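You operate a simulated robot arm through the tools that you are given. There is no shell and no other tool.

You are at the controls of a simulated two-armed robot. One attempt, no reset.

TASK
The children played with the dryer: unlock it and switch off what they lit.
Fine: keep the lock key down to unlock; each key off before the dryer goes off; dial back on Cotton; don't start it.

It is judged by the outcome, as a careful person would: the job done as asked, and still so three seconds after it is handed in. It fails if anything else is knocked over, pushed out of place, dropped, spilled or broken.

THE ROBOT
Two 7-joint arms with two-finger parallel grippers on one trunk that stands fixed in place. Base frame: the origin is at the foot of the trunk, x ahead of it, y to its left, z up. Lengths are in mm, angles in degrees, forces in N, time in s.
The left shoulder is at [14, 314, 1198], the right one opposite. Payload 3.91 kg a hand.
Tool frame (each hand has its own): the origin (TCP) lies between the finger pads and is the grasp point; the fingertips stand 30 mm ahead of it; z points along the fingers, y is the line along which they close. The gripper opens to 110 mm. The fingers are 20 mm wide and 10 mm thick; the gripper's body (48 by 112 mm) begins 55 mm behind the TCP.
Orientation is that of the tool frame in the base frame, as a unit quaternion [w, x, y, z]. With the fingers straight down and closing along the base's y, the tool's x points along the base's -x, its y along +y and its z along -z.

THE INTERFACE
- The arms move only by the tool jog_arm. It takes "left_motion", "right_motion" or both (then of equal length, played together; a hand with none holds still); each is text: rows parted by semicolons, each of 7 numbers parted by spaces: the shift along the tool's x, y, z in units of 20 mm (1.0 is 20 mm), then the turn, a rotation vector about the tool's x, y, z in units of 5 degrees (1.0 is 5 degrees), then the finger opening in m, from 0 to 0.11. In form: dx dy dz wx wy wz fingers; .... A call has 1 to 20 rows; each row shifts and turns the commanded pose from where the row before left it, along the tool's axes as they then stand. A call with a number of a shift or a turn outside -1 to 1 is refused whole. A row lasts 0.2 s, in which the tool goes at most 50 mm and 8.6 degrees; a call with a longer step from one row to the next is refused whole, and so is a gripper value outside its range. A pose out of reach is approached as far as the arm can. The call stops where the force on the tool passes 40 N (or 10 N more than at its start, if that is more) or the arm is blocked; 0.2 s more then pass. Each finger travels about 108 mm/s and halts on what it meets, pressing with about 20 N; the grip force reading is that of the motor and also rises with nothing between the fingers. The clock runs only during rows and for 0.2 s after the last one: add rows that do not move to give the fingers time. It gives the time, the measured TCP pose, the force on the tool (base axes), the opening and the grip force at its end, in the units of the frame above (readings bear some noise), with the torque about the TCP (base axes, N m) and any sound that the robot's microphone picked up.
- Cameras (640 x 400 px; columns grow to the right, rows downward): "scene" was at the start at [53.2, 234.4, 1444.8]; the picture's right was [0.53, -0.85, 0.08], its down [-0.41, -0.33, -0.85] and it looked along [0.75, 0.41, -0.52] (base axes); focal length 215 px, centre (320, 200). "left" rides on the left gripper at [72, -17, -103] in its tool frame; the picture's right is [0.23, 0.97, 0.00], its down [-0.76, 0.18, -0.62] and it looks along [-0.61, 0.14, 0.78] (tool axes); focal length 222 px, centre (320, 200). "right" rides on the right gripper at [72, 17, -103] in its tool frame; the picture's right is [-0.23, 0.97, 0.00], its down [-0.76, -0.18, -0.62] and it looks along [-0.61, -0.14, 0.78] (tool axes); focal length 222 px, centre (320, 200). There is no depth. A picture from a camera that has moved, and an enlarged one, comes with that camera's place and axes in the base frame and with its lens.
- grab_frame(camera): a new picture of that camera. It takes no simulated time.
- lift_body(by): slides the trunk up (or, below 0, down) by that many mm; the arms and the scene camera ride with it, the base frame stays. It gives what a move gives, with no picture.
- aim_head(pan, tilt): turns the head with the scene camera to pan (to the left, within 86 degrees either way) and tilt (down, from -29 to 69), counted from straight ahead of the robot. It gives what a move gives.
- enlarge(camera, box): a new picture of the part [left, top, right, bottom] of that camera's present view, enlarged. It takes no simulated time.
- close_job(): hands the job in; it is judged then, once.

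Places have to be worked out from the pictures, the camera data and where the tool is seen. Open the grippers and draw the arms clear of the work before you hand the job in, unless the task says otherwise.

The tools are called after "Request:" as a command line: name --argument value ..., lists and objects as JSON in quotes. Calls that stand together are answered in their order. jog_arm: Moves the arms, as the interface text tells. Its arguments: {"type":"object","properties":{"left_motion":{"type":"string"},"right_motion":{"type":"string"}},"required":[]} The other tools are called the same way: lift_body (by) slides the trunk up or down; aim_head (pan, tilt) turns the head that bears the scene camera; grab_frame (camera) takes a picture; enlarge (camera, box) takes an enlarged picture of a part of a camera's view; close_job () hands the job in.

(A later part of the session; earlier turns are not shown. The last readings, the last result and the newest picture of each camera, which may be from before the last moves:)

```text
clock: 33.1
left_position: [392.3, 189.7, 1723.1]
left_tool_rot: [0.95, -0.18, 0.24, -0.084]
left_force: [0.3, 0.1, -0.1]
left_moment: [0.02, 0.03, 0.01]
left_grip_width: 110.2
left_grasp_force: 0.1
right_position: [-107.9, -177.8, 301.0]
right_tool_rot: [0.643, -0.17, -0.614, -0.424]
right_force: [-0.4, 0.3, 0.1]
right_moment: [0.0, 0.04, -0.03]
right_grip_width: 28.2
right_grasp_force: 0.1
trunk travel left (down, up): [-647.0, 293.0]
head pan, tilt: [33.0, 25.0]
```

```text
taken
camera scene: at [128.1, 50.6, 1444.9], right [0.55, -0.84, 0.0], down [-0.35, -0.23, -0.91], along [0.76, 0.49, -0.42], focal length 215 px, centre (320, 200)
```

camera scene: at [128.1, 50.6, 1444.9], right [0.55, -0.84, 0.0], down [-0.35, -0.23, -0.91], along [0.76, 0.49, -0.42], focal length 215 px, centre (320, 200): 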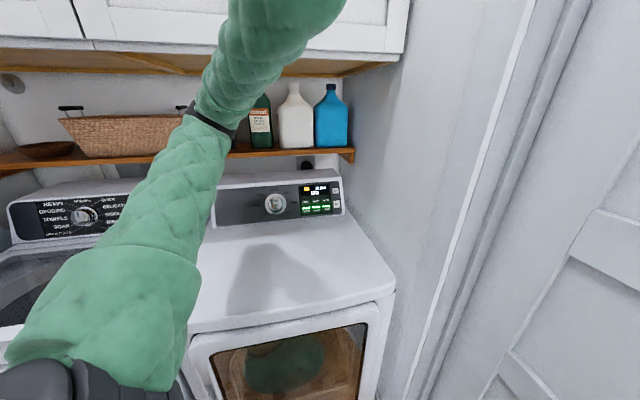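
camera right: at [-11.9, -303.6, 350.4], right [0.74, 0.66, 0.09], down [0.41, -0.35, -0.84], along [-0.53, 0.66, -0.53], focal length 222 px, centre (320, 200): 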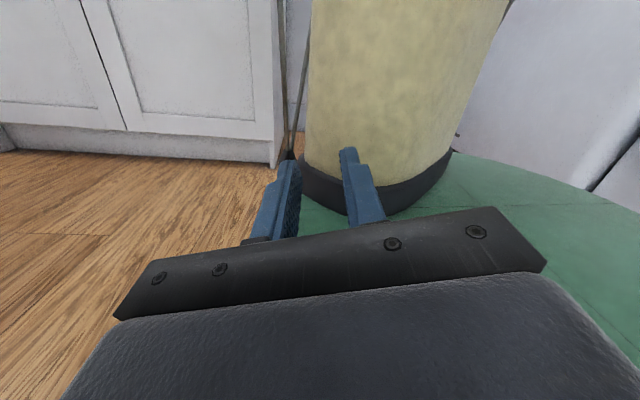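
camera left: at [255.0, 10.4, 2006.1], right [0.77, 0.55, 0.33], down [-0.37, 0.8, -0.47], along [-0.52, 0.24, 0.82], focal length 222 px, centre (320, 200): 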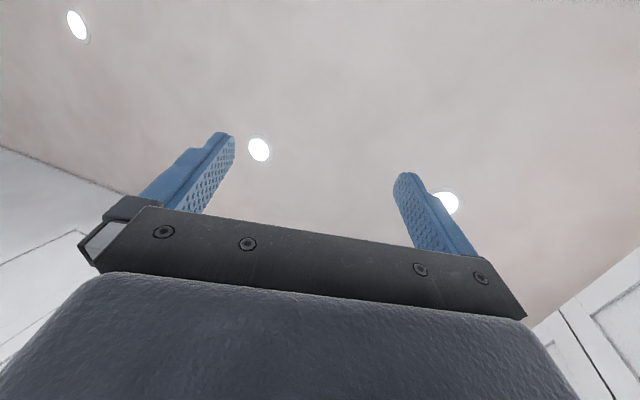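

The roll goes without trouble. I'll continue it for about 60° more.

Request:
jog_arm --left_motion "0 0 0 0 0 0.7 0.11; 0 0 0 0 0 1 0.11; 0 0 0 0 0 1 0.11; 0 0 0 0 0 1 0.11; 0 0 0 0 0 1 0.11; 0 0 0 0 0 1 0.11; 0 0 0 0 0 1 0.11; 0 0 0 0 0 1 0.11; 0 0 0 0 0 1 0.11; 0 0 0 0 0 1 0.11; 0 0 0 0 0 1 0.11; 0 0 0 0 0 1 0.11; 0 0 0 0 0 0.5 0.11"

Request:
grab_frame --camera "scene"

Request:
grab_frame --camera "left"

```text
clock: 35.9
left_position: [393.2, 189.3, 1722.9]
left_tool_rot: [0.862, -0.033, 0.298, 0.409]
left_force: [1.0, 0.7, 0.8]
left_moment: [0.02, 0.03, 0.02]
left_grip_width: 110.1
left_grasp_force: 0.0
right_position: [-107.6, -178.9, 299.5]
right_tool_rot: [0.643, -0.17, -0.614, -0.424]
right_force: [-0.2, -0.4, -0.9]
right_moment: [0.01, 0.02, 0.0]
right_grip_width: 28.0
right_grasp_force: 0.0
trunk travel left (down, up): [-647.0, 293.0]
head pan, tilt: [33.0, 25.0]
```

```text
taken
camera scene: at [128.1, 50.6, 1444.9], right [0.55, -0.84, 0.0], down [-0.35, -0.23, -0.91], along [0.76, 0.49, -0.42], focal length 215 px, centre (320, 200)
```

scene: 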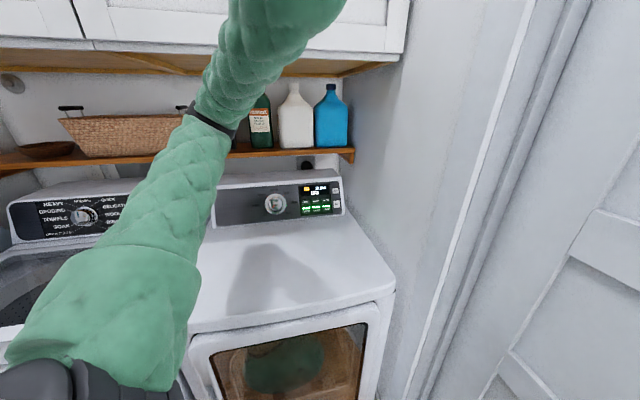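

```text
taken
camera left: at [391.2, 196.5, 1594.9], right [-0.6, 0.8, 0.06], down [-0.8, -0.59, -0.07], along [-0.02, -0.09, 1.0], focal length 222 px, centre (320, 200)
```

left: 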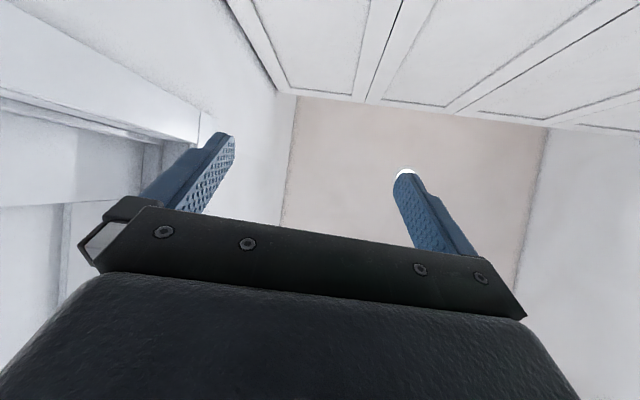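

The hand now has a natural roll, with its camera side turning down as it tips forward. I'll tip the fingers toward the panel while moving forward and down in a few small rows, watching for the limit.

Request:
jog_arm --left_motion "0.72 -0.34 -0.15 0.04 0.6 0 0.11; 0.72 -0.34 -0.12 0.04 0.6 0 0.11; 0.72 -0.34 -0.09 0.04 0.6 0 0.11; 0.72 -0.34 -0.05 0.04 0.6 0 0.11; 0.72 -0.34 0 0.04 0.6 0 0.11; 0.72 -0.34 0.05 0.04 0.6 0 0.11"

Request:
grab_frame --camera "scene"

```text
clock: 37.3
left_position: [452.0, 182.1, 1665.0]
left_tool_rot: [0.823, -0.076, 0.394, 0.403]
left_force: [0.0, -0.2, 0.2]
left_moment: [0.02, -0.01, 0.03]
left_grip_width: 109.9
left_grasp_force: 0.1
left hand out of reach, approached as far as the arm can: row 2, 3, 4, 5, 6
right_position: [-106.6, -177.9, 299.5]
right_tool_rot: [0.643, -0.17, -0.614, -0.425]
right_force: [-1.0, -0.9, 0.5]
right_moment: [0.02, 0.01, -0.01]
right_grip_width: 28.1
right_grasp_force: 0.1
trunk travel left (down, up): [-647.0, 293.0]
head pan, tilt: [33.0, 25.0]
```

```text
taken
camera scene: at [128.0, 50.4, 1444.9], right [0.55, -0.84, 0.0], down [-0.35, -0.23, -0.91], along [0.76, 0.49, -0.42], focal length 215 px, centre (320, 200)
```

scene: 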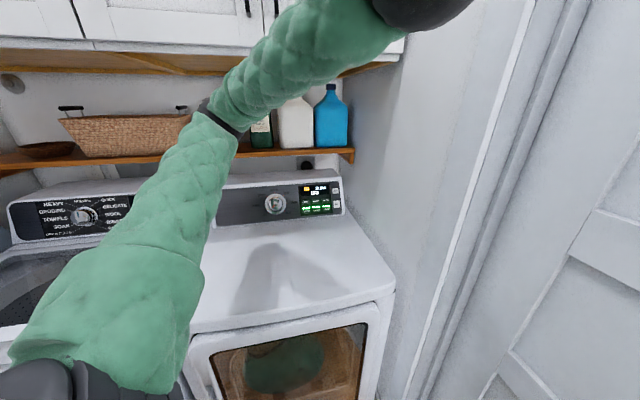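

The wrist bend limit of about 95° seems to be what stops it, since the forearm runs to the right while I ask the hand to point left. I'll turn the hand to point straight ahead instead, which eases the wrist, and leave the left yaw for later when the arm is extended.

Request:
jog_arm --left_motion "0.2 -0.2 -0.1 0.9 0 0 0.11; 0.4 -0.4 -0.15 0.9 0 0 0.11; 0.4 -0.42 -0.1 0.9 0 0 0.11; 0.4 -0.42 -0.09 0.9 0 0 0.11; 0.4 -0.42 -0.05 0.9 0 0 0.11; 0.4 -0.42 0 0.9 0 0 0.11; 0.4 -0.42 0 0.9 0 0 0.11"

Request:
grab_frame --camera "scene"

```text
clock: 38.9
left_position: [484.4, 108.2, 1606.9]
left_tool_rot: [0.836, -0.008, 0.398, 0.377]
left_force: [0.4, -0.2, 0.4]
left_moment: [0.02, -0.01, 0.02]
left_grip_width: 110.0
left_grasp_force: 0.0
left hand out of reach, approached as far as the arm can: row 1, 2, 3, 4, 5, 6, 7
right_position: [-107.7, -179.2, 299.1]
right_tool_rot: [0.643, -0.17, -0.614, -0.424]
right_force: [0.0, 0.0, 1.1]
right_moment: [0.0, -0.01, -0.02]
right_grip_width: 27.9
right_grasp_force: 0.1
trunk travel left (down, up): [-647.0, 293.0]
head pan, tilt: [33.0, 25.0]
```

```text
taken
camera scene: at [128.2, 50.5, 1444.9], right [0.55, -0.84, 0.0], down [-0.35, -0.23, -0.91], along [0.76, 0.49, -0.42], focal length 215 px, centre (320, 200)
```

scene: 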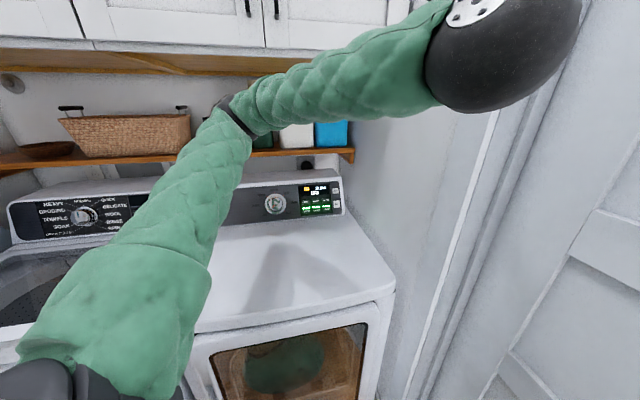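

The recurring limit fits an elbow-fold limit: the wrist can't come closer than roughly 500 mm to the shoulder. I'll move the commanded pose forward, away from the shoulder, and close the fingers somewhat to stay clear of the right wall.

Request:
jog_arm --left_motion "0.48 -0.4 0.58 -0.2 0 0 0.1; 0.48 -0.45 0.55 -0.45 0 0 0.08; 0.48 -0.48 0.53 -0.45 0 0 0.06; 0.48 -0.48 0.52 -0.45 0 0 0.04; 0.48 -0.48 0.52 -0.45 0 0 0.03; 0.48 -0.5 0.51 -0.45 0 0 0.03; 0.48 -0.52 0.5 -0.45 0 0 0.03; 0.48 -0.53 0.49 -0.45 0 0 0.03"

Request:
grab_frame --camera "scene"

```text
clock: 40.7
left_position: [618.9, 138.5, 1600.5]
left_tool_rot: [0.826, -0.13, 0.34, 0.43]
left_force: [-0.2, 0.5, 0.7]
left_moment: [-0.02, -0.02, 0.03]
left_grip_width: 29.9
left_grasp_force: 0.1
right_position: [-106.9, -179.9, 299.9]
right_tool_rot: [0.644, -0.169, -0.614, -0.424]
right_force: [-0.3, 0.5, -0.7]
right_moment: [0.0, -0.01, 0.04]
right_grip_width: 28.0
right_grasp_force: 0.0
trunk travel left (down, up): [-647.0, 293.0]
head pan, tilt: [33.0, 25.0]
```

```text
taken
camera scene: at [128.8, 50.5, 1444.8], right [0.55, -0.84, 0.0], down [-0.35, -0.23, -0.91], along [0.76, 0.49, -0.42], focal length 215 px, centre (320, 200)
```

scene: 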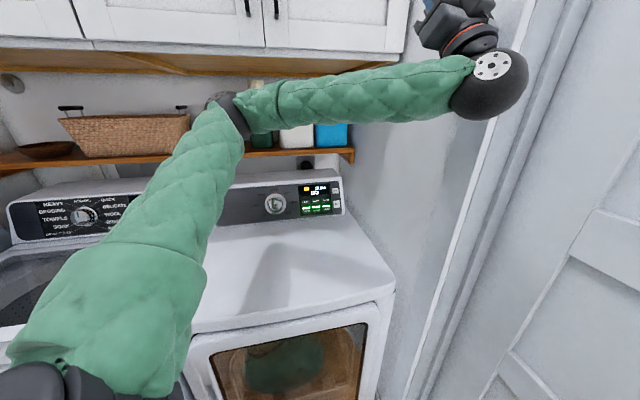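

Everything is in reach again: the hand is at [619, 139, 1601] pointing forward, left and up. Now I'll lower it below the cabinet level while tipping the fingers down toward the panel.

Request:
jog_arm --left_motion "0.95 0.1 -0.2 0.06 0.45 0 0.03; 0.95 0.1 -0.2 0.06 0.48 0 0.03; 0.95 0.1 -0.2 0.06 0.48 0 0.03; 0.95 0.1 -0.2 0.06 0.48 0 0.03; 0.95 0.1 -0.2 0.06 0.48 0 0.03; 0.95 0.1 -0.15 0.06 0.48 0 0.03; 0.96 0.1 -0.1 0.06 0.48 0 0.03; 0.96 0.1 0 0.06 0.48 0 0.03; 0.96 0.1 0.05 0.06 0.48 0 0.03; 0.96 0.1 0.08 0.06 0.48 0 0.03; 0.96 0.1 0.1 0.06 0.48 0 0.03; 0.96 0.1 0.15 0.06 0.48 0 0.03"

Request:
grab_frame --camera "scene"

```text
clock: 43.3
left_position: [711.1, 318.9, 1454.3]
left_tool_rot: [0.764, -0.19, 0.465, 0.405]
left_force: [-0.5, -0.3, -0.9]
left_moment: [0.04, 0.0, 0.0]
left_grip_width: 30.1
left_grasp_force: 0.1
left hand out of reach, approached as far as the arm can: row 2, 3, 4, 5, 6, 7, 8, 9, 10, 11, 12
right_position: [-106.6, -179.7, 299.4]
right_tool_rot: [0.643, -0.169, -0.614, -0.425]
right_force: [0.2, -0.4, -0.7]
right_moment: [-0.03, 0.01, -0.03]
right_grip_width: 28.0
right_grasp_force: 0.0
trunk travel left (down, up): [-647.0, 293.0]
head pan, tilt: [33.0, 25.0]
```

```text
taken
camera scene: at [128.3, 50.4, 1444.9], right [0.54, -0.84, 0.0], down [-0.35, -0.23, -0.91], along [0.76, 0.49, -0.42], focal length 215 px, centre (320, 200)
```

scene: 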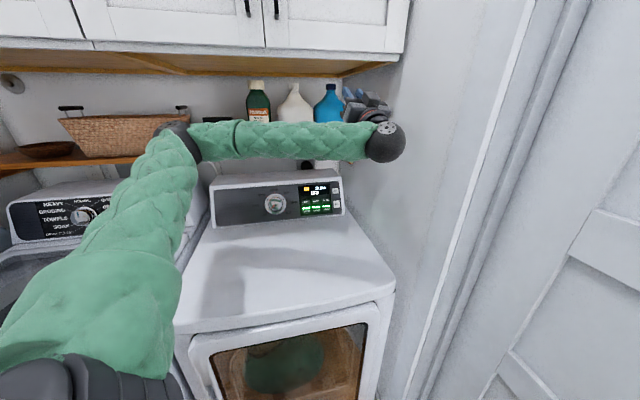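

The hand has come down to [711, 319, 1454], clear of the shelf, but the limit was flagged again at a modest wrist bend, so the roll I added may now be the limiting joint. I'll test by rolling back part of it.

Request:
jog_arm --left_motion "0 0 0 0 0 -0.8 0.03; 0 0 0 0 0 -0.8 0.03; 0 0 0 0 0 -0.8 0.03; 0 0 0 0 0 -0.8 0.03"

Request:
jog_arm --left_motion "0.6 0.3 0 0.2 0.4 0 0.03; 0.6 0.3 0 0.2 0.4 0 0.03; 0.6 0.3 0 0.2 0.4 0 0.03"

Request:
grab_frame --camera "scene"

```text
clock: 44.3
left_position: [710.1, 319.2, 1455.0]
left_tool_rot: [0.813, -0.253, 0.434, 0.294]
left_force: [-0.6, 0.7, 0.3]
left_moment: [0.0, 0.02, -0.03]
left_grip_width: 30.2
left_grasp_force: 0.0
right_position: [-107.2, -178.2, 299.6]
right_tool_rot: [0.643, -0.17, -0.614, -0.425]
right_force: [0.6, 0.7, -1.1]
right_moment: [0.0, -0.02, 0.03]
right_grip_width: 28.0
right_grasp_force: 0.0
trunk travel left (down, up): [-647.0, 293.0]
head pan, tilt: [33.0, 25.0]
```

```text
clock: 45.1
left_position: [706.1, 345.2, 1404.9]
left_tool_rot: [0.813, -0.238, 0.451, 0.281]
left_force: [0.1, -0.4, 0.2]
left_moment: [0.01, -0.01, -0.01]
left_grip_width: 30.2
left_grasp_force: 0.0
left hand out of reach, approached as far as the arm can: row 1, 2, 3
right_position: [-107.8, -178.2, 299.5]
right_tool_rot: [0.643, -0.17, -0.614, -0.425]
right_force: [0.0, -0.2, 0.0]
right_moment: [-0.02, -0.01, 0.02]
right_grip_width: 28.2
right_grasp_force: 0.0
trunk travel left (down, up): [-647.0, 293.0]
head pan, tilt: [33.0, 25.0]
```

```text
taken
camera scene: at [127.9, 51.8, 1444.9], right [0.54, -0.84, 0.0], down [-0.35, -0.23, -0.91], along [0.76, 0.49, -0.42], focal length 215 px, centre (320, 200)
```

scene: 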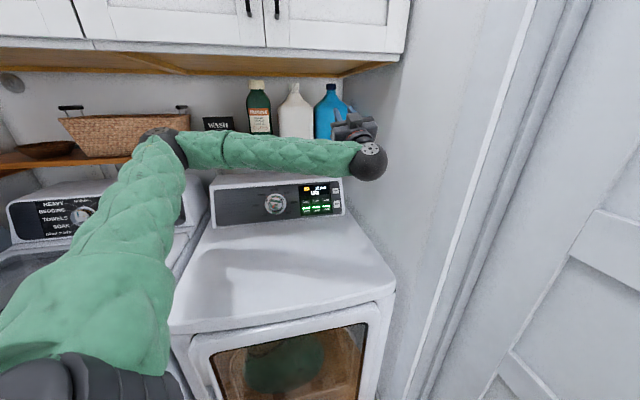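

Rolling is free, but turning the fingers down is not, so the forearm-twist joint is probably at one end of its range. I'll unwind it the other way by rotating the hand about the forearm axis through up, back and then down, which is clear space here.

Request:
jog_arm --left_motion "-0.42 -0.1 0 0.12 -0.48 -0.05 0.03; -0.84 -0.21 0 0.24 -0.96 -0.1 0.03; -0.84 -0.21 0 0.24 -0.96 -0.1 0.03; -0.84 -0.21 0 0.24 -0.96 -0.1 0.03; -0.84 -0.21 0 0.24 -0.96 -0.1 0.03; -0.84 -0.21 0 0.24 -0.96 -0.1 0.03; -0.84 -0.21 0 0.24 -0.96 -0.1 0.03; -0.84 -0.21 0 0.24 -0.96 -0.1 0.03; -0.84 -0.21 0 0.24 -0.96 -0.1 0.03; -0.84 -0.21 0 0.24 -0.96 -0.1 0.03"

Request:
grab_frame --camera "scene"

```text
clock: 47.3
left_position: [631.3, 252.1, 1513.4]
left_tool_rot: [0.952, -0.055, 0.127, 0.272]
left_force: [0.5, 0.1, -0.1]
left_moment: [-0.01, 0.03, -0.03]
left_grip_width: 30.1
left_grasp_force: 0.0
right_position: [-106.4, -178.4, 299.4]
right_tool_rot: [0.644, -0.168, -0.615, -0.423]
right_force: [0.2, 0.3, 0.1]
right_moment: [0.02, 0.03, -0.02]
right_grip_width: 28.3
right_grasp_force: 0.1
trunk travel left (down, up): [-647.0, 293.0]
head pan, tilt: [33.0, 25.0]
```

```text
taken
camera scene: at [127.7, 50.4, 1444.9], right [0.55, -0.84, 0.0], down [-0.35, -0.23, -0.91], along [0.76, 0.49, -0.42], focal length 215 px, centre (320, 200)
```

scene: 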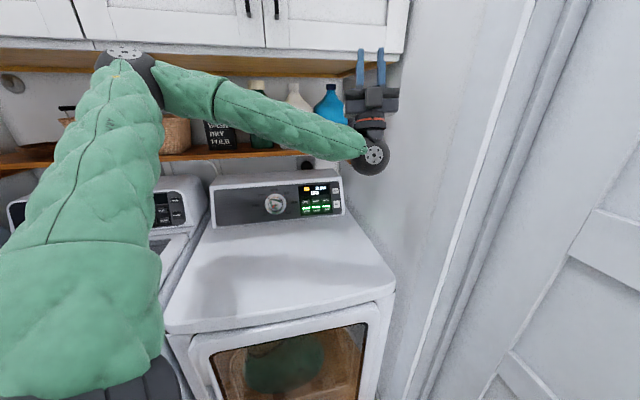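

No limits flagged, and the elbow has swung up, which helps. I'll continue unwinding about the forearm axis.

Request:
jog_arm --left_motion "-0.7 -0.33 0 0.38 -0.82 -0.3 0.03; -0.7 -0.33 0 0.38 -0.82 -0.3 0.03; -0.7 -0.33 0 0.38 -0.82 -0.3 0.03; -0.7 -0.33 0 0.38 -0.82 -0.3 0.03; -0.7 -0.33 0 0.38 -0.82 -0.3 0.03; -0.7 -0.33 0 0.38 -0.82 -0.3 0.03; -0.7 -0.33 0 0.38 -0.82 -0.3 0.03; -0.7 -0.33 0 0.38 -0.82 -0.3 0.03"

Request:
grab_frame --camera "scene"

```text
clock: 49.1
left_position: [554.3, 157.3, 1512.2]
left_tool_rot: [0.971, 0.136, -0.118, 0.157]
left_force: [0.4, 0.4, -0.1]
left_moment: [0.02, -0.02, 0.0]
left_grip_width: 30.2
left_grasp_force: 0.2
right_position: [-107.5, -177.4, 299.6]
right_tool_rot: [0.643, -0.17, -0.614, -0.424]
right_force: [0.0, 0.1, -0.5]
right_moment: [0.01, 0.0, 0.0]
right_grip_width: 28.4
right_grasp_force: 0.0
trunk travel left (down, up): [-647.0, 293.0]
head pan, tilt: [33.0, 25.0]
```

```text
taken
camera scene: at [127.9, 50.6, 1444.9], right [0.55, -0.84, 0.0], down [-0.35, -0.23, -0.91], along [0.76, 0.49, -0.42], focal length 215 px, centre (320, 200)
```

scene: 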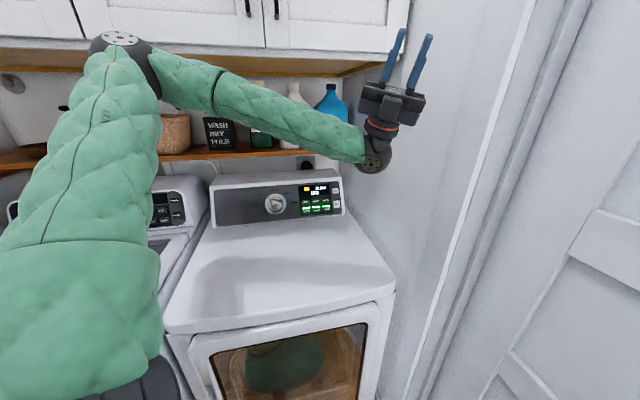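

It's going well and the elbow is up. I'll continue the same rotation.

Request:
jog_arm --left_motion "-0.7 -0.33 0 0.38 -0.82 -0.3 0.03; -0.7 -0.33 0 0.38 -0.82 -0.3 0.03; -0.7 -0.33 0 0.38 -0.82 -0.3 0.03; -0.7 -0.33 0 0.38 -0.82 -0.3 0.03; -0.7 -0.33 0 0.38 -0.82 -0.3 0.03; -0.7 -0.33 0 0.38 -0.82 -0.3 0.03; -0.7 -0.33 0 0.38 -0.82 -0.3 0.03; -0.7 -0.33 0 0.38 -0.82 -0.3 0.03; -0.7 -0.33 0 0.38 -0.82 -0.3 0.03; -0.7 -0.33 0 0.38 -0.82 -0.3 0.03; -0.7 -0.33 0 0.38 -0.82 -0.3 0.03; -0.7 -0.33 0 0.38 -0.82 -0.3 0.03"

Request:
grab_frame --camera "scene"

```text
clock: 51.7
left_position: [440.8, 93.8, 1389.4]
left_tool_rot: [0.801, 0.388, -0.453, -0.041]
left_force: [0.1, -0.9, 0.0]
left_moment: [-0.01, -0.02, -0.01]
left_grip_width: 29.8
left_grasp_force: 0.0
right_position: [-107.7, -178.5, 300.2]
right_tool_rot: [0.644, -0.17, -0.614, -0.424]
right_force: [-0.1, 0.5, -0.3]
right_moment: [-0.02, 0.03, -0.02]
right_grip_width: 28.1
right_grasp_force: 0.1
trunk travel left (down, up): [-647.0, 293.0]
head pan, tilt: [33.0, 25.0]
```

```text
taken
camera scene: at [128.1, 50.6, 1444.9], right [0.55, -0.84, 0.0], down [-0.35, -0.23, -0.91], along [0.76, 0.49, -0.42], focal length 215 px, centre (320, 200)
```

scene: 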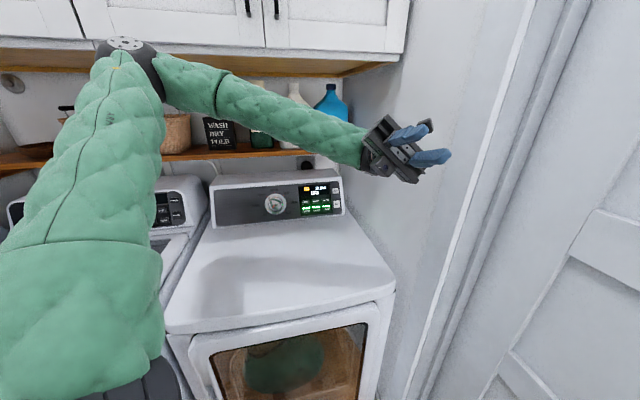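

The hand now points back toward the robot as planned. I'll continue another stretch toward pointing down.

Request:
jog_arm --left_motion "-0.7 -0.33 0 0.38 -0.82 -0.3 0.03; -0.7 -0.33 0 0.38 -0.82 -0.3 0.03; -0.7 -0.33 0 0.38 -0.82 -0.3 0.03; -0.7 -0.33 0 0.38 -0.82 -0.3 0.03; -0.7 -0.33 0 0.38 -0.82 -0.3 0.03; -0.7 -0.33 0 0.38 -0.82 -0.3 0.03; -0.7 -0.33 0 0.38 -0.82 -0.3 0.03; -0.7 -0.33 0 0.38 -0.82 -0.3 0.03; -0.7 -0.33 0 0.38 -0.82 -0.3 0.03; -0.7 -0.33 0 0.38 -0.82 -0.3 0.03; -0.7 -0.33 0 0.38 -0.82 -0.3 0.03; -0.7 -0.33 0 0.38 -0.82 -0.3 0.03; -0.7 -0.33 0 0.38 -0.82 -0.3 0.03; -0.7 -0.33 0 0.38 -0.82 -0.3 0.03"

Request:
grab_frame --camera "scene"

Request:
grab_frame --camera "left"

```text
clock: 54.7
left_position: [427.3, 193.3, 1210.2]
left_tool_rot: [-0.363, -0.559, 0.699, 0.259]
left_force: [-0.6, 0.4, 0.2]
left_moment: [0.0, 0.02, -0.03]
left_grip_width: 30.3
left_grasp_force: 0.1
right_position: [-106.7, -179.0, 300.1]
right_tool_rot: [0.644, -0.169, -0.614, -0.424]
right_force: [-0.6, 0.7, 0.2]
right_moment: [0.05, -0.01, 0.01]
right_grip_width: 28.1
right_grasp_force: 0.0
trunk travel left (down, up): [-647.0, 293.0]
head pan, tilt: [33.0, 25.0]
```

```text
taken
camera scene: at [128.1, 50.6, 1444.9], right [0.55, -0.84, 0.0], down [-0.35, -0.23, -0.91], along [0.76, 0.49, -0.42], focal length 215 px, centre (320, 200)
```

scene: 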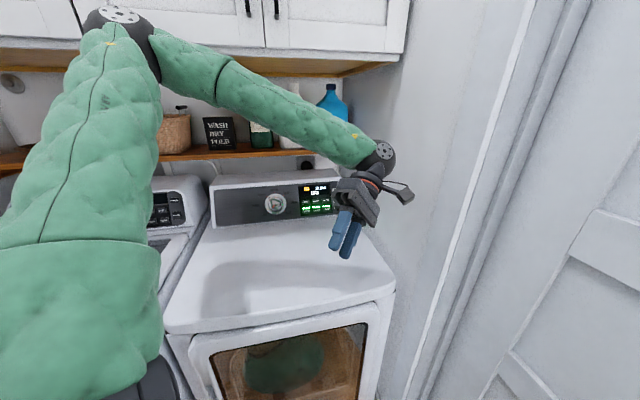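

```text
taken
camera left: at [512.9, 123.4, 1275.4], right [-0.6, 0.02, 0.8], down [0.48, 0.81, 0.34], along [-0.64, 0.59, -0.5], focal length 222 px, centre (320, 200)
```

left: 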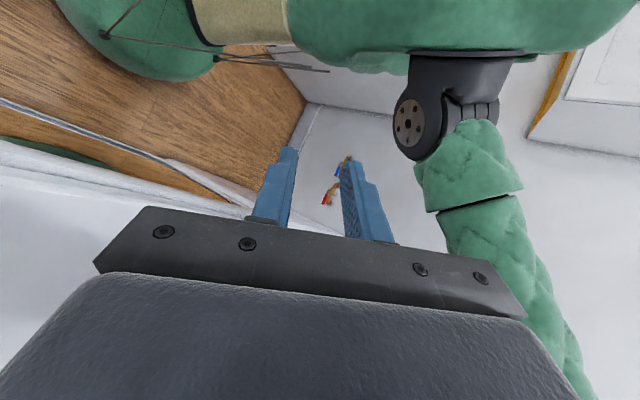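

The hand is pointing back and down now, with the dryer still undisturbed. I'll continue the rotation so it swings down and then toward the panel.

Request:
jog_arm --left_motion "-0.7 -0.33 0 0.38 -0.82 -0.3 0.03; -0.7 -0.33 0 0.38 -0.82 -0.3 0.03; -0.7 -0.33 0 0.38 -0.82 -0.3 0.03; -0.7 -0.33 0 0.38 -0.82 -0.3 0.03; -0.7 -0.33 0 0.38 -0.82 -0.3 0.03; -0.7 -0.33 0 0.38 -0.82 -0.3 0.03; -0.7 -0.33 0 0.38 -0.82 -0.3 0.03; -0.7 -0.33 0 0.38 -0.82 -0.3 0.03; -0.7 -0.33 0 0.38 -0.82 -0.3 0.03; -0.7 -0.33 0 0.38 -0.82 -0.3 0.03; -0.7 -0.33 0 0.38 -0.82 -0.3 0.03; -0.7 -0.33 0 0.38 -0.82 -0.3 0.03"

Request:
grab_frame --camera "scene"

Request:
grab_frame --camera "left"

```text
clock: 57.3
left_position: [533.2, 336.4, 1186.1]
left_tool_rot: [0.114, -0.56, 0.729, 0.377]
left_force: [0.1, -0.5, -0.4]
left_moment: [0.02, 0.0, -0.01]
left_grip_width: 30.1
left_grasp_force: 0.1
right_position: [-107.9, -178.9, 300.3]
right_tool_rot: [0.643, -0.17, -0.614, -0.424]
right_force: [0.2, 0.2, 0.6]
right_moment: [-0.02, 0.0, -0.01]
right_grip_width: 28.0
right_grasp_force: 0.0
trunk travel left (down, up): [-647.0, 293.0]
head pan, tilt: [33.0, 25.0]
```

```text
taken
camera scene: at [128.1, 50.7, 1444.8], right [0.55, -0.84, 0.0], down [-0.35, -0.23, -0.91], along [0.76, 0.49, -0.42], focal length 215 px, centre (320, 200)
```

scene: 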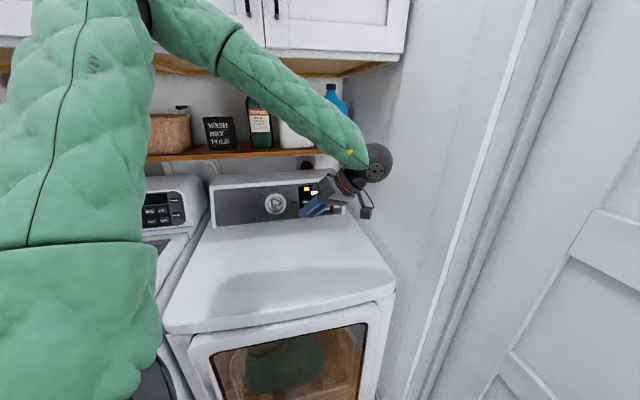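

```text
taken
camera left: at [549.2, 211.5, 1207.5], right [-0.96, -0.08, 0.28], down [0.26, 0.15, 0.95], along [-0.12, 0.99, -0.12], focal length 222 px, centre (320, 200)
```

left: 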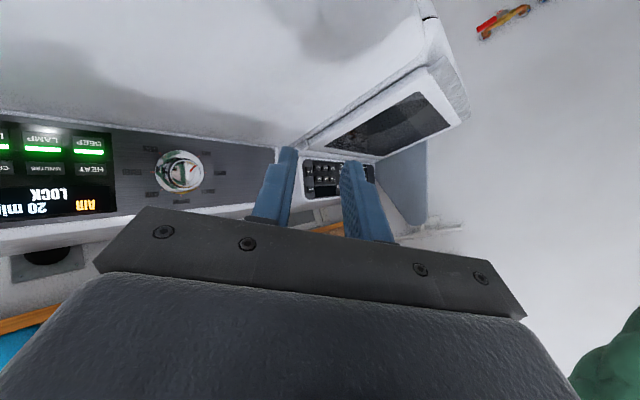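

The hand now faces left and down with the panel in the wrist camera's view, upside down, still showing LOCK and AIR. I'll turn it to face the panel squarely and lower it a bit for a close look.

Request:
jog_arm --left_motion "0.08 -0.9 0.2 0.84 -0.15 0.25 0.03; 0.08 -0.9 0.26 0.84 -0.15 0.25 0.03; 0.07 -0.88 0.33 0.84 -0.15 0.25 0.03; 0.06 -0.86 0.4 0.84 -0.15 0.25 0.03; 0.05 -0.83 0.47 0.84 -0.15 0.25 0.03; 0.04 -0.79 0.54 0.84 -0.15 0.25 0.03; 0.02 -0.75 0.6 0.84 -0.15 0.25 0.03; 0.01 -0.7 0.66 0.84 -0.15 0.25 0.03; 0 -0.65 0.71 0.84 -0.15 0.25 0.03; 0 -0.6 0.75 0.84 -0.15 0.25 0.03"

Request:
grab_frame --camera "scene"

Request:
grab_frame --camera "left"

```text
clock: 59.5
left_position: [679.9, 335.0, 1064.5]
left_tool_rot: [0.312, -0.374, 0.863, 0.136]
left_force: [-0.6, 0.2, 0.1]
left_moment: [-0.02, 0.0, 0.03]
left_grip_width: 30.5
left_grasp_force: 0.1
right_position: [-107.1, -178.5, 299.7]
right_tool_rot: [0.644, -0.169, -0.614, -0.424]
right_force: [-0.1, -0.3, -0.7]
right_moment: [0.04, 0.02, -0.01]
right_grip_width: 28.0
right_grasp_force: 0.1
trunk travel left (down, up): [-647.0, 293.0]
head pan, tilt: [33.0, 25.0]
```

```text
taken
camera scene: at [128.7, 51.1, 1444.8], right [0.55, -0.84, 0.0], down [-0.35, -0.23, -0.91], along [0.76, 0.49, -0.42], focal length 215 px, centre (320, 200)
```

scene: 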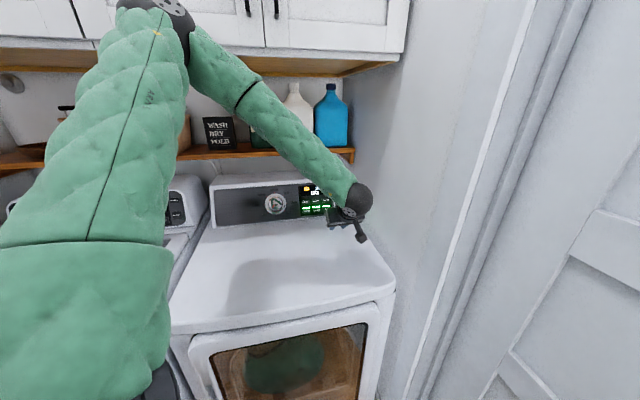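

```text
taken
camera left: at [609.8, 234.5, 1098.4], right [-0.83, 0.54, -0.14], down [0.0, 0.26, 0.97], along [0.56, 0.8, -0.21], focal length 222 px, centre (320, 200)
```

left: 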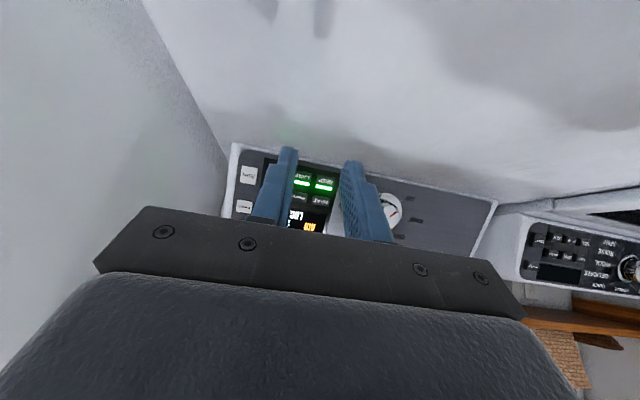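

Now the panel is in close view of the wrist camera. I'll enlarge it to locate the keys and dial accurately from this second viewpoint.

Request:
enlarge --camera "left" --box '[220, 130, 380, 240]'

Request:
enlarge --camera "left" --box '[340, 150, 520, 270]'

Request:
enlarge --camera "scene" --box '[200, 160, 400, 285]'

```text
3.64 times, centred on (300, 185) of left
camera zoom: at [609.8, 234.5, 1098.4], right [-0.83, 0.54, -0.14], down [0.0, 0.26, 0.97], along [0.56, 0.8, -0.21], focal length 808 px, centre (393, 254)
```

zoom: 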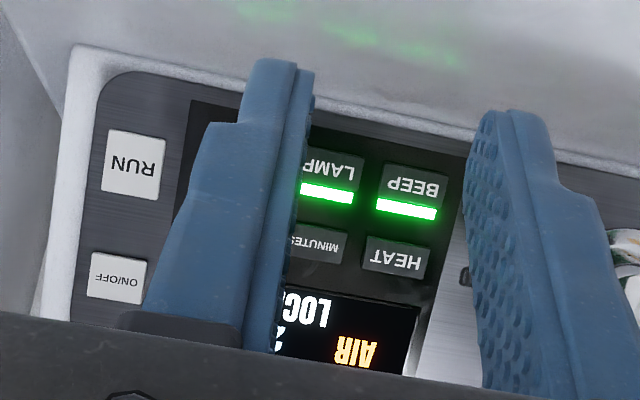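

```text
3.33 times, centred on (430, 210) of left
camera zoom: at [609.8, 234.5, 1098.4], right [-0.83, 0.54, -0.14], down [0.0, 0.26, 0.97], along [0.56, 0.8, -0.21], focal length 740 px, centre (-47, 167)
```

zoom: 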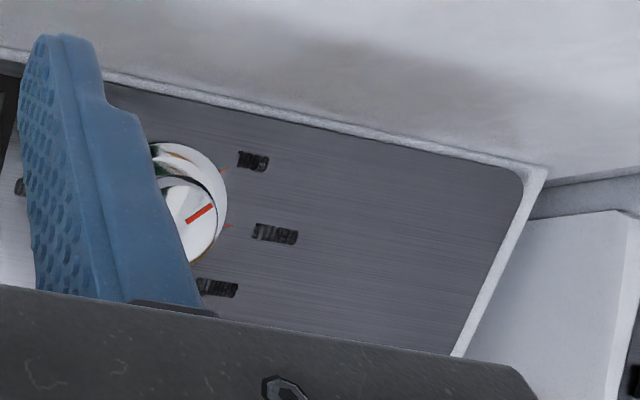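

```text
3.20 times, centred on (300, 222) of scene
camera zoom: at [128.7, 51.1, 1444.8], right [0.55, -0.84, 0.0], down [-0.35, -0.23, -0.91], along [0.76, 0.49, -0.42], focal length 689 px, centre (384, 128)
```

zoom: 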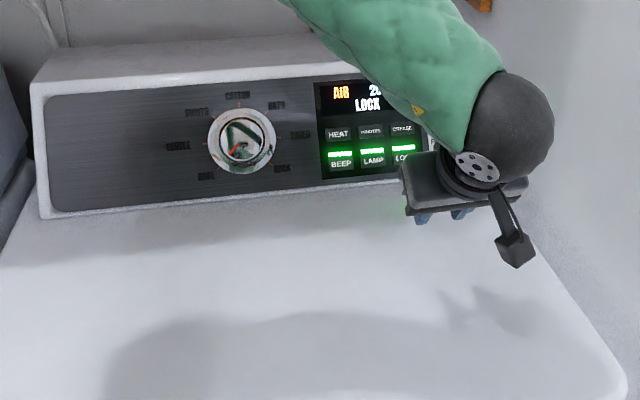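

Triangulating between the two cameras puts the keys at about BEEP [863, 606, 959], LAMP [900, 572, 958], LOCK [937, 538, 957], ON/OFF [1000, 526, 1036] and RUN [984, 507, 974]. The dial comes out at about [772, 716, 1004], with the panel leaning back ~23°. I'll close the fingers and bring them toward LOCK, stopping well short.

Request:
jog_arm --left_motion "0 0 0 0 -1 0 0; -0.42 -0.17 0.79 0 0 0 0; -0.42 -0.17 0.79 0 0 0 0; -0.42 -0.17 0.79 0 0 0 0; -0.42 -0.17 0.79 0 0 0 0; -0.42 -0.17 0.79 0 0 0 0; -0.42 -0.17 0.79 0 0 0 0; -0.42 -0.17 0.79 0 0 0 0; -0.42 -0.17 0.79 0 0 0 0; -0.42 -0.17 0.79 0 0 0 0; -0.42 -0.17 0.79 0 0 0 0; -0.42 -0.17 0.79 0 0 0 0"

Request:
grab_frame --camera "left"

Request:
grab_frame --camera "scene"

```text
clock: 62.1
left_position: [836.7, 447.9, 1007.2]
left_tool_rot: [0.349, -0.369, 0.848, 0.153]
left_force: [0.9, 0.3, -0.1]
left_moment: [-0.02, -0.01, -0.02]
left_grip_width: 0.0
left_grasp_force: 19.7
right_position: [-106.9, -178.5, 299.7]
right_tool_rot: [0.644, -0.169, -0.614, -0.424]
right_force: [0.0, -0.5, -0.9]
right_moment: [-0.01, 0.02, 0.03]
right_grip_width: 28.2
right_grasp_force: 0.0
trunk travel left (down, up): [-647.0, 293.0]
head pan, tilt: [33.0, 25.0]
```

```text
taken
camera left: at [764.6, 344.7, 1029.4], right [-0.82, 0.55, -0.16], down [-0.06, 0.19, 0.98], along [0.57, 0.82, -0.13], focal length 222 px, centre (320, 200)
```

left: 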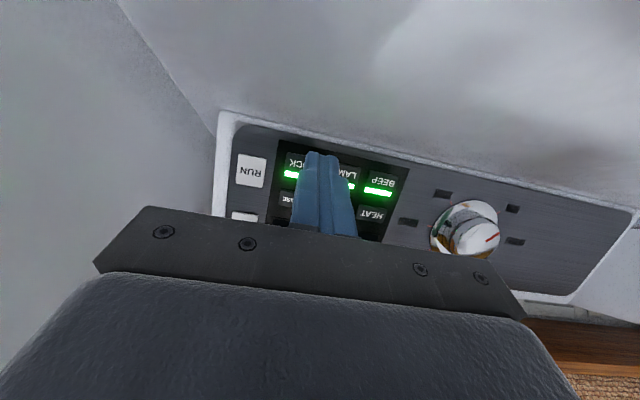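

```text
taken
camera scene: at [128.9, 50.9, 1444.8], right [0.55, -0.84, 0.0], down [-0.36, -0.23, -0.91], along [0.76, 0.49, -0.42], focal length 215 px, centre (320, 200)
```

scene: 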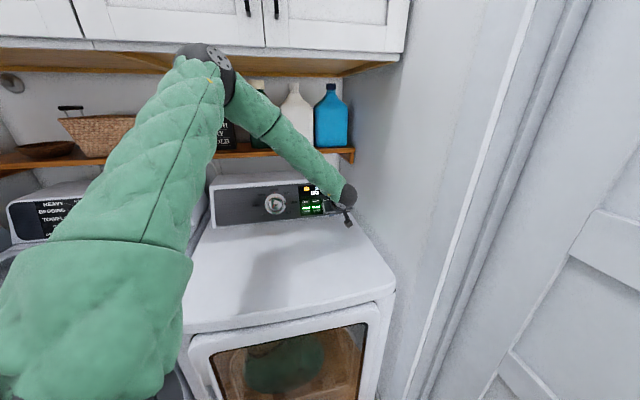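

The closed fingers are about 100 mm in front of the keys and tracking as planned. I'll enlarge the wrist view to refine the key positions.

Request:
enlarge --camera "left" --box '[210, 100, 420, 240]'

Request:
enlarge --camera "left" --box '[390, 150, 570, 270]'

```text
2.86 times, centred on (315, 170) of left
camera zoom: at [764.6, 344.7, 1029.4], right [-0.82, 0.55, -0.16], down [-0.06, 0.19, 0.98], along [0.57, 0.82, -0.13], focal length 635 px, centre (334, 286)
```

zoom: 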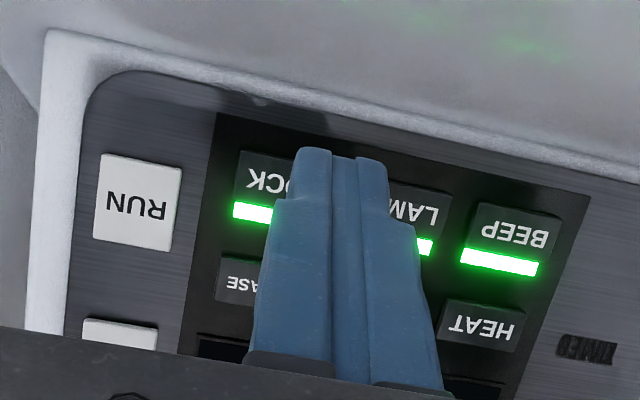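

```text
3.33 times, centred on (480, 210) of left
camera zoom: at [764.6, 344.7, 1029.4], right [-0.82, 0.55, -0.16], down [-0.06, 0.19, 0.98], along [0.57, 0.82, -0.13], focal length 740 px, centre (-213, 167)
```

zoom: 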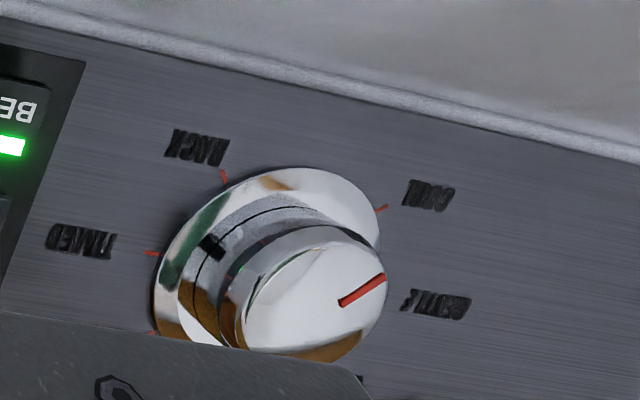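

The closer view refines LOCK to about [925, 530, 961], so lateral aim is good to a few millimetres and depth will come from contact. I'll align with LOCK and approach along the panel's normal, stopping about 25 mm short.

Request:
jog_arm --left_motion "-0.31 -0.46 -0.12 0 0 0 0; -0.38 0 0.92 0 0 0 0; -0.38 0 0.92 0 0 0 0; -0.38 0 0.92 0 0 0 0; -0.19 0 0.46 0 0 0 0"

Request:
grab_frame --camera "left"

Request:
enlarge --camera "left" --box '[200, 60, 440, 220]'

Request:
enlarge --camera "scene" --box '[280, 165, 380, 235]'

```text
clock: 63.3
left_position: [887.4, 488.8, 987.5]
left_tool_rot: [0.35, -0.368, 0.848, 0.152]
left_force: [-0.2, -0.6, -0.3]
left_moment: [-0.01, 0.01, -0.02]
left_grip_width: 0.1
left_grasp_force: 20.3
right_position: [-106.3, -178.7, 299.5]
right_tool_rot: [0.643, -0.169, -0.614, -0.425]
right_force: [0.5, -0.6, 0.0]
right_moment: [0.02, 0.01, -0.02]
right_grip_width: 28.2
right_grasp_force: 0.0
trunk travel left (down, up): [-647.0, 293.0]
head pan, tilt: [33.0, 25.0]
```

```text
taken
camera left: at [815.8, 386.1, 1009.0], right [-0.82, 0.55, -0.16], down [-0.06, 0.19, 0.98], along [0.57, 0.82, -0.13], focal length 222 px, centre (320, 200)
```

left: 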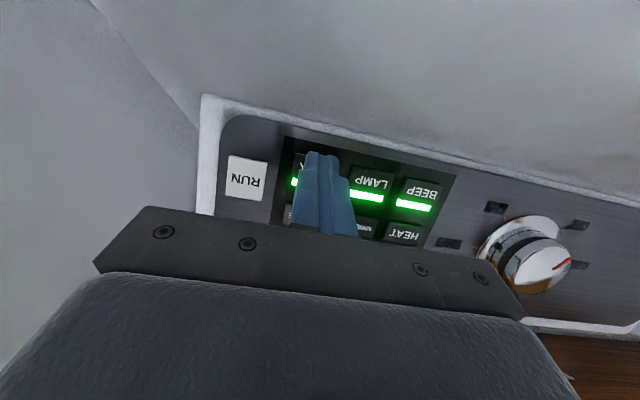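

```text
2.50 times, centred on (320, 140) of left
camera zoom: at [815.8, 386.1, 1009.0], right [-0.82, 0.55, -0.16], down [-0.06, 0.19, 0.98], along [0.57, 0.82, -0.13], focal length 555 px, centre (320, 350)
```

zoom: 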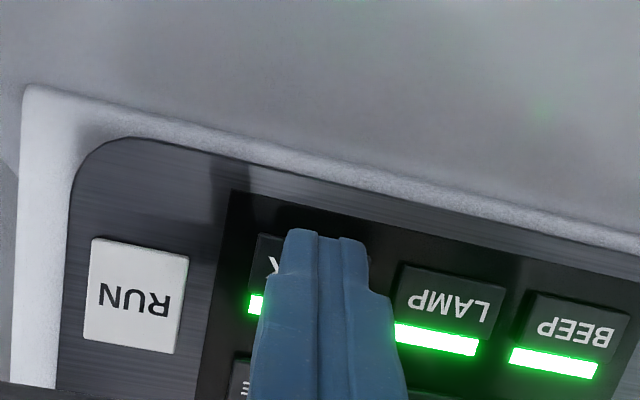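

```text
5.71 times, centred on (330, 200) of scene
camera zoom: at [128.1, 50.5, 1444.9], right [0.55, -0.84, 0.0], down [-0.35, -0.23, -0.91], along [0.76, 0.49, -0.42], focal length 1230 px, centre (263, 200)
```

zoom: 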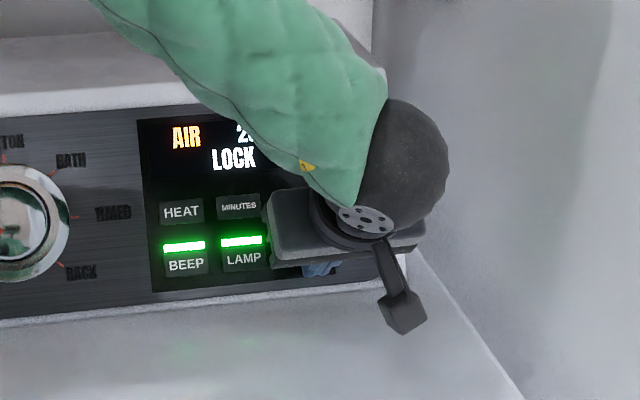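

The projected key positions match the picture within a couple of millimetres, so the fingertip is on line with LOCK, about 30 mm away. I'll close in, slowing for the last few millimetres.

Request:
jog_arm --left_motion "-0.19 0 0.46 0 0 0 0; -0.15 0 0.37 0 0 0 0; -0.04 0 0.093 0 0 0 0; -0.04 0 0.093 0 0 0 0; -0.04 0 0.093 0 0 0 0; -0.04 0 0.093 0 0 0 0"

Request:
enlarge --camera "left" --box '[200, 60, 440, 220]'

```text
clock: 64.7
left_position: [905.6, 508.0, 976.6]
left_tool_rot: [0.349, -0.369, 0.848, 0.154]
left_force: [-0.1, -0.7, 1.6]
left_moment: [-0.02, 0.02, 0.02]
left_grip_width: 0.0
left_grasp_force: 20.0
right_position: [-107.5, -178.3, 300.3]
right_tool_rot: [0.643, -0.17, -0.614, -0.425]
right_force: [0.7, 0.3, -1.0]
right_moment: [-0.04, -0.01, -0.02]
right_grip_width: 28.4
right_grasp_force: 0.1
trunk travel left (down, up): [-647.0, 293.0]
head pan, tilt: [33.0, 25.0]
heard: click
```

```text
2.50 times, centred on (320, 140) of left
camera zoom: at [832.5, 404.7, 998.8], right [-0.82, 0.55, -0.16], down [-0.06, 0.19, 0.98], along [0.57, 0.82, -0.13], focal length 555 px, centre (320, 350)
```

zoom: 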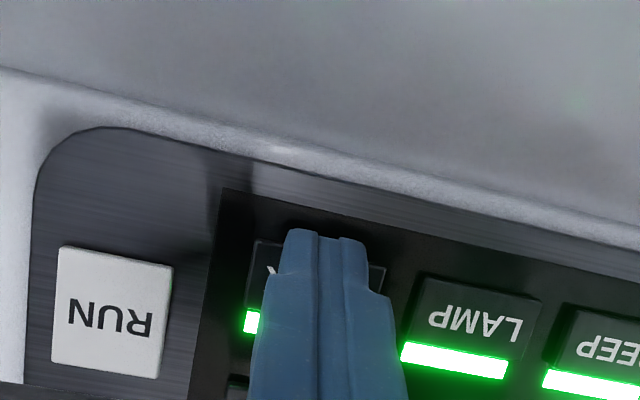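

A click sounded and the fingertip is on LOCK with light force. I'll press a millimetre more and hold it down, then look at the display.

Request:
jog_arm --left_motion "-0.02 0 0.05 0 0 0 0; 0 0 0 0 0 0 0; 0 0 0 0 0 0 0; 0 0 0 0 0 0 0; 0 0 0 0 0 0 0; 0 0 0 0 0 0 0; 0 0 0 0 0 0 0; 0 0 0 0 0 0 0; 0 0 0 0 0 0 0; 0 0 0 0 0 0 0; 0 0 0 0 0 0 0; 0 0 0 0 0 0 0"

Request:
enlarge --camera "scene" --box '[280, 165, 380, 235]'

Request:
enlarge --camera "left" --box '[200, 60, 440, 220]'

```text
clock: 67.3
left_position: [904.6, 509.0, 976.7]
left_tool_rot: [0.35, -0.368, 0.848, 0.153]
left_force: [-1.0, -1.6, 0.8]
left_moment: [0.0, 0.02, 0.01]
left_grip_width: 0.1
left_grasp_force: 19.5
right_position: [-107.6, -179.9, 299.2]
right_tool_rot: [0.643, -0.17, -0.614, -0.425]
right_force: [0.3, 0.1, -0.8]
right_moment: [-0.03, 0.02, -0.01]
right_grip_width: 28.2
right_grasp_force: 0.1
trunk travel left (down, up): [-647.0, 293.0]
head pan, tilt: [33.0, 25.0]
```

```text
5.71 times, centred on (330, 200) of scene
camera zoom: at [128.1, 50.5, 1444.9], right [0.55, -0.84, 0.0], down [-0.35, -0.23, -0.91], along [0.76, 0.49, -0.42], focal length 1230 px, centre (263, 200)
```

zoom: 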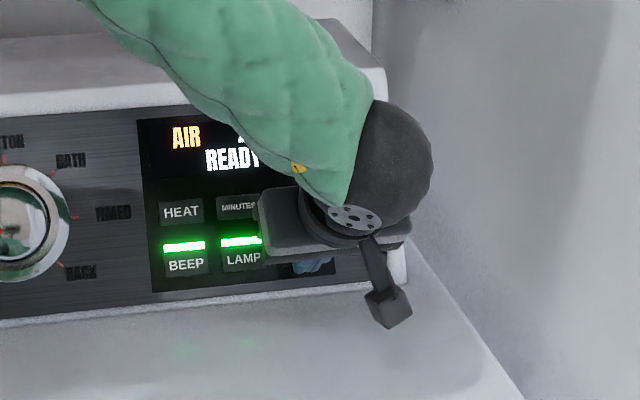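

```text
2.50 times, centred on (320, 140) of left
camera zoom: at [833.3, 405.6, 998.6], right [-0.82, 0.55, -0.16], down [-0.06, 0.19, 0.98], along [0.56, 0.82, -0.13], focal length 555 px, centre (320, 350)
```

zoom: 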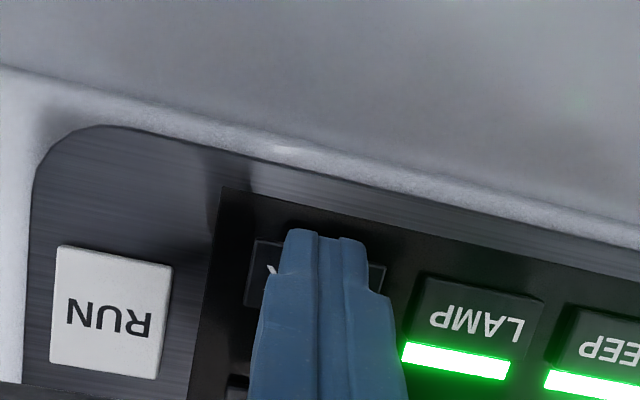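

The display now reads READY and the LOCK light is out, so the dryer is unlocked. I'll release the key, back off 20 mm, and shift left to LAMP.

Request:
jog_arm --left_motion "0.19 0 -0.46 0 0 0 0; 0.38 0 -0.92 0 0 0 0; -0.01 0.84 -0.01 0 0 0 0; -0.01 0.84 -0.01 0 0 0 0; -0.01 0.84 -0.01 0 0 0 0; 0 0 0 0 0 0 0"

Request:
enlarge --camera "left" --box '[200, 60, 440, 220]'

Request:
enlarge --camera "scene" --box '[280, 165, 380, 235]'

```text
clock: 68.7
left_position: [849.3, 523.6, 990.1]
left_tool_rot: [0.349, -0.368, 0.848, 0.153]
left_force: [-0.1, -1.0, 0.0]
left_moment: [0.02, -0.03, -0.01]
left_grip_width: 0.1
left_grasp_force: 20.4
right_position: [-106.9, -179.4, 299.7]
right_tool_rot: [0.644, -0.169, -0.614, -0.424]
right_force: [0.5, 0.1, 0.0]
right_moment: [-0.01, 0.01, -0.01]
right_grip_width: 28.0
right_grasp_force: 0.0
trunk travel left (down, up): [-647.0, 293.0]
head pan, tilt: [33.0, 25.0]
```

```text
2.50 times, centred on (320, 140) of left
camera zoom: at [777.1, 419.4, 1011.4], right [-0.82, 0.55, -0.16], down [-0.06, 0.19, 0.98], along [0.57, 0.82, -0.13], focal length 555 px, centre (320, 350)
```

zoom: 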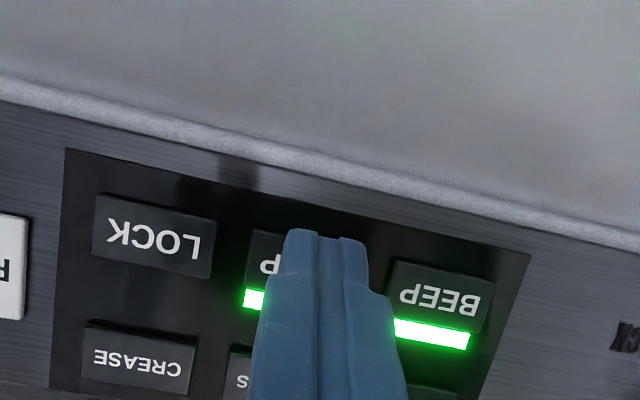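

```text
5.71 times, centred on (330, 200) of scene
camera zoom: at [128.6, 50.3, 1444.8], right [0.54, -0.84, 0.0], down [-0.35, -0.23, -0.91], along [0.76, 0.49, -0.42], focal length 1230 px, centre (263, 200)
```

zoom: 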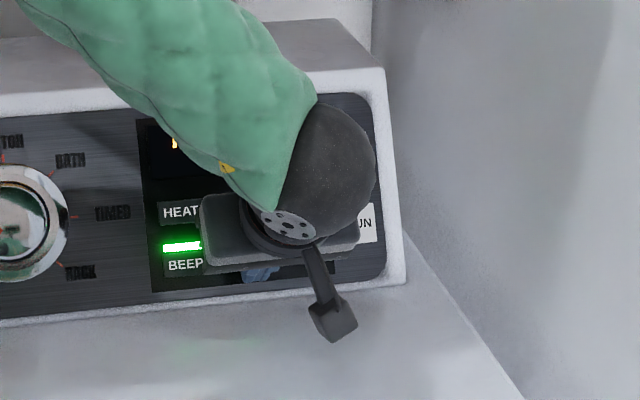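

LOCK is dark and stays off. The fingertip is in front of LAMP the same way as before, so I'll press it briefly and release.

Request:
jog_arm --left_motion "-0.19 0 0.46 0 0 0 0; -0.19 0 0.46 0 0 0 0; -0.04 0 0.093 0 0 0 0; -0.04 0 0.093 0 0 0 0; -0.04 0 0.093 0 0 0 0; -0.04 0 0.093 0 0 0 0; 0 0 0 0 0 0 0; 0.19 0 -0.46 0 0 0 0; 0.38 0 -0.92 0 0 0 0; 0 0 0 0 0 0 0"

Request:
enlarge --camera "left" --box '[200, 60, 440, 220]'

```text
clock: 70.9
left_position: [848.2, 521.2, 989.8]
left_tool_rot: [0.349, -0.369, 0.848, 0.153]
left_force: [-0.5, 1.2, -0.5]
left_moment: [0.05, 0.03, -0.02]
left_grip_width: 0.1
left_grasp_force: 19.7
right_position: [-107.4, -179.1, 300.0]
right_tool_rot: [0.643, -0.171, -0.614, -0.425]
right_force: [-0.4, -0.8, -0.2]
right_moment: [-0.01, 0.02, -0.01]
right_grip_width: 28.0
right_grasp_force: 0.0
trunk travel left (down, up): [-647.0, 293.0]
head pan, tilt: [33.0, 25.0]
```

```text
2.50 times, centred on (320, 140) of left
camera zoom: at [775.8, 418.3, 1012.1], right [-0.82, 0.55, -0.16], down [-0.06, 0.19, 0.98], along [0.56, 0.82, -0.13], focal length 555 px, centre (320, 350)
```

zoom: 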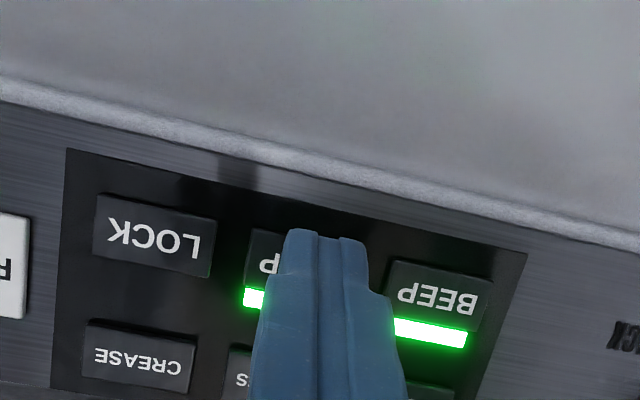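

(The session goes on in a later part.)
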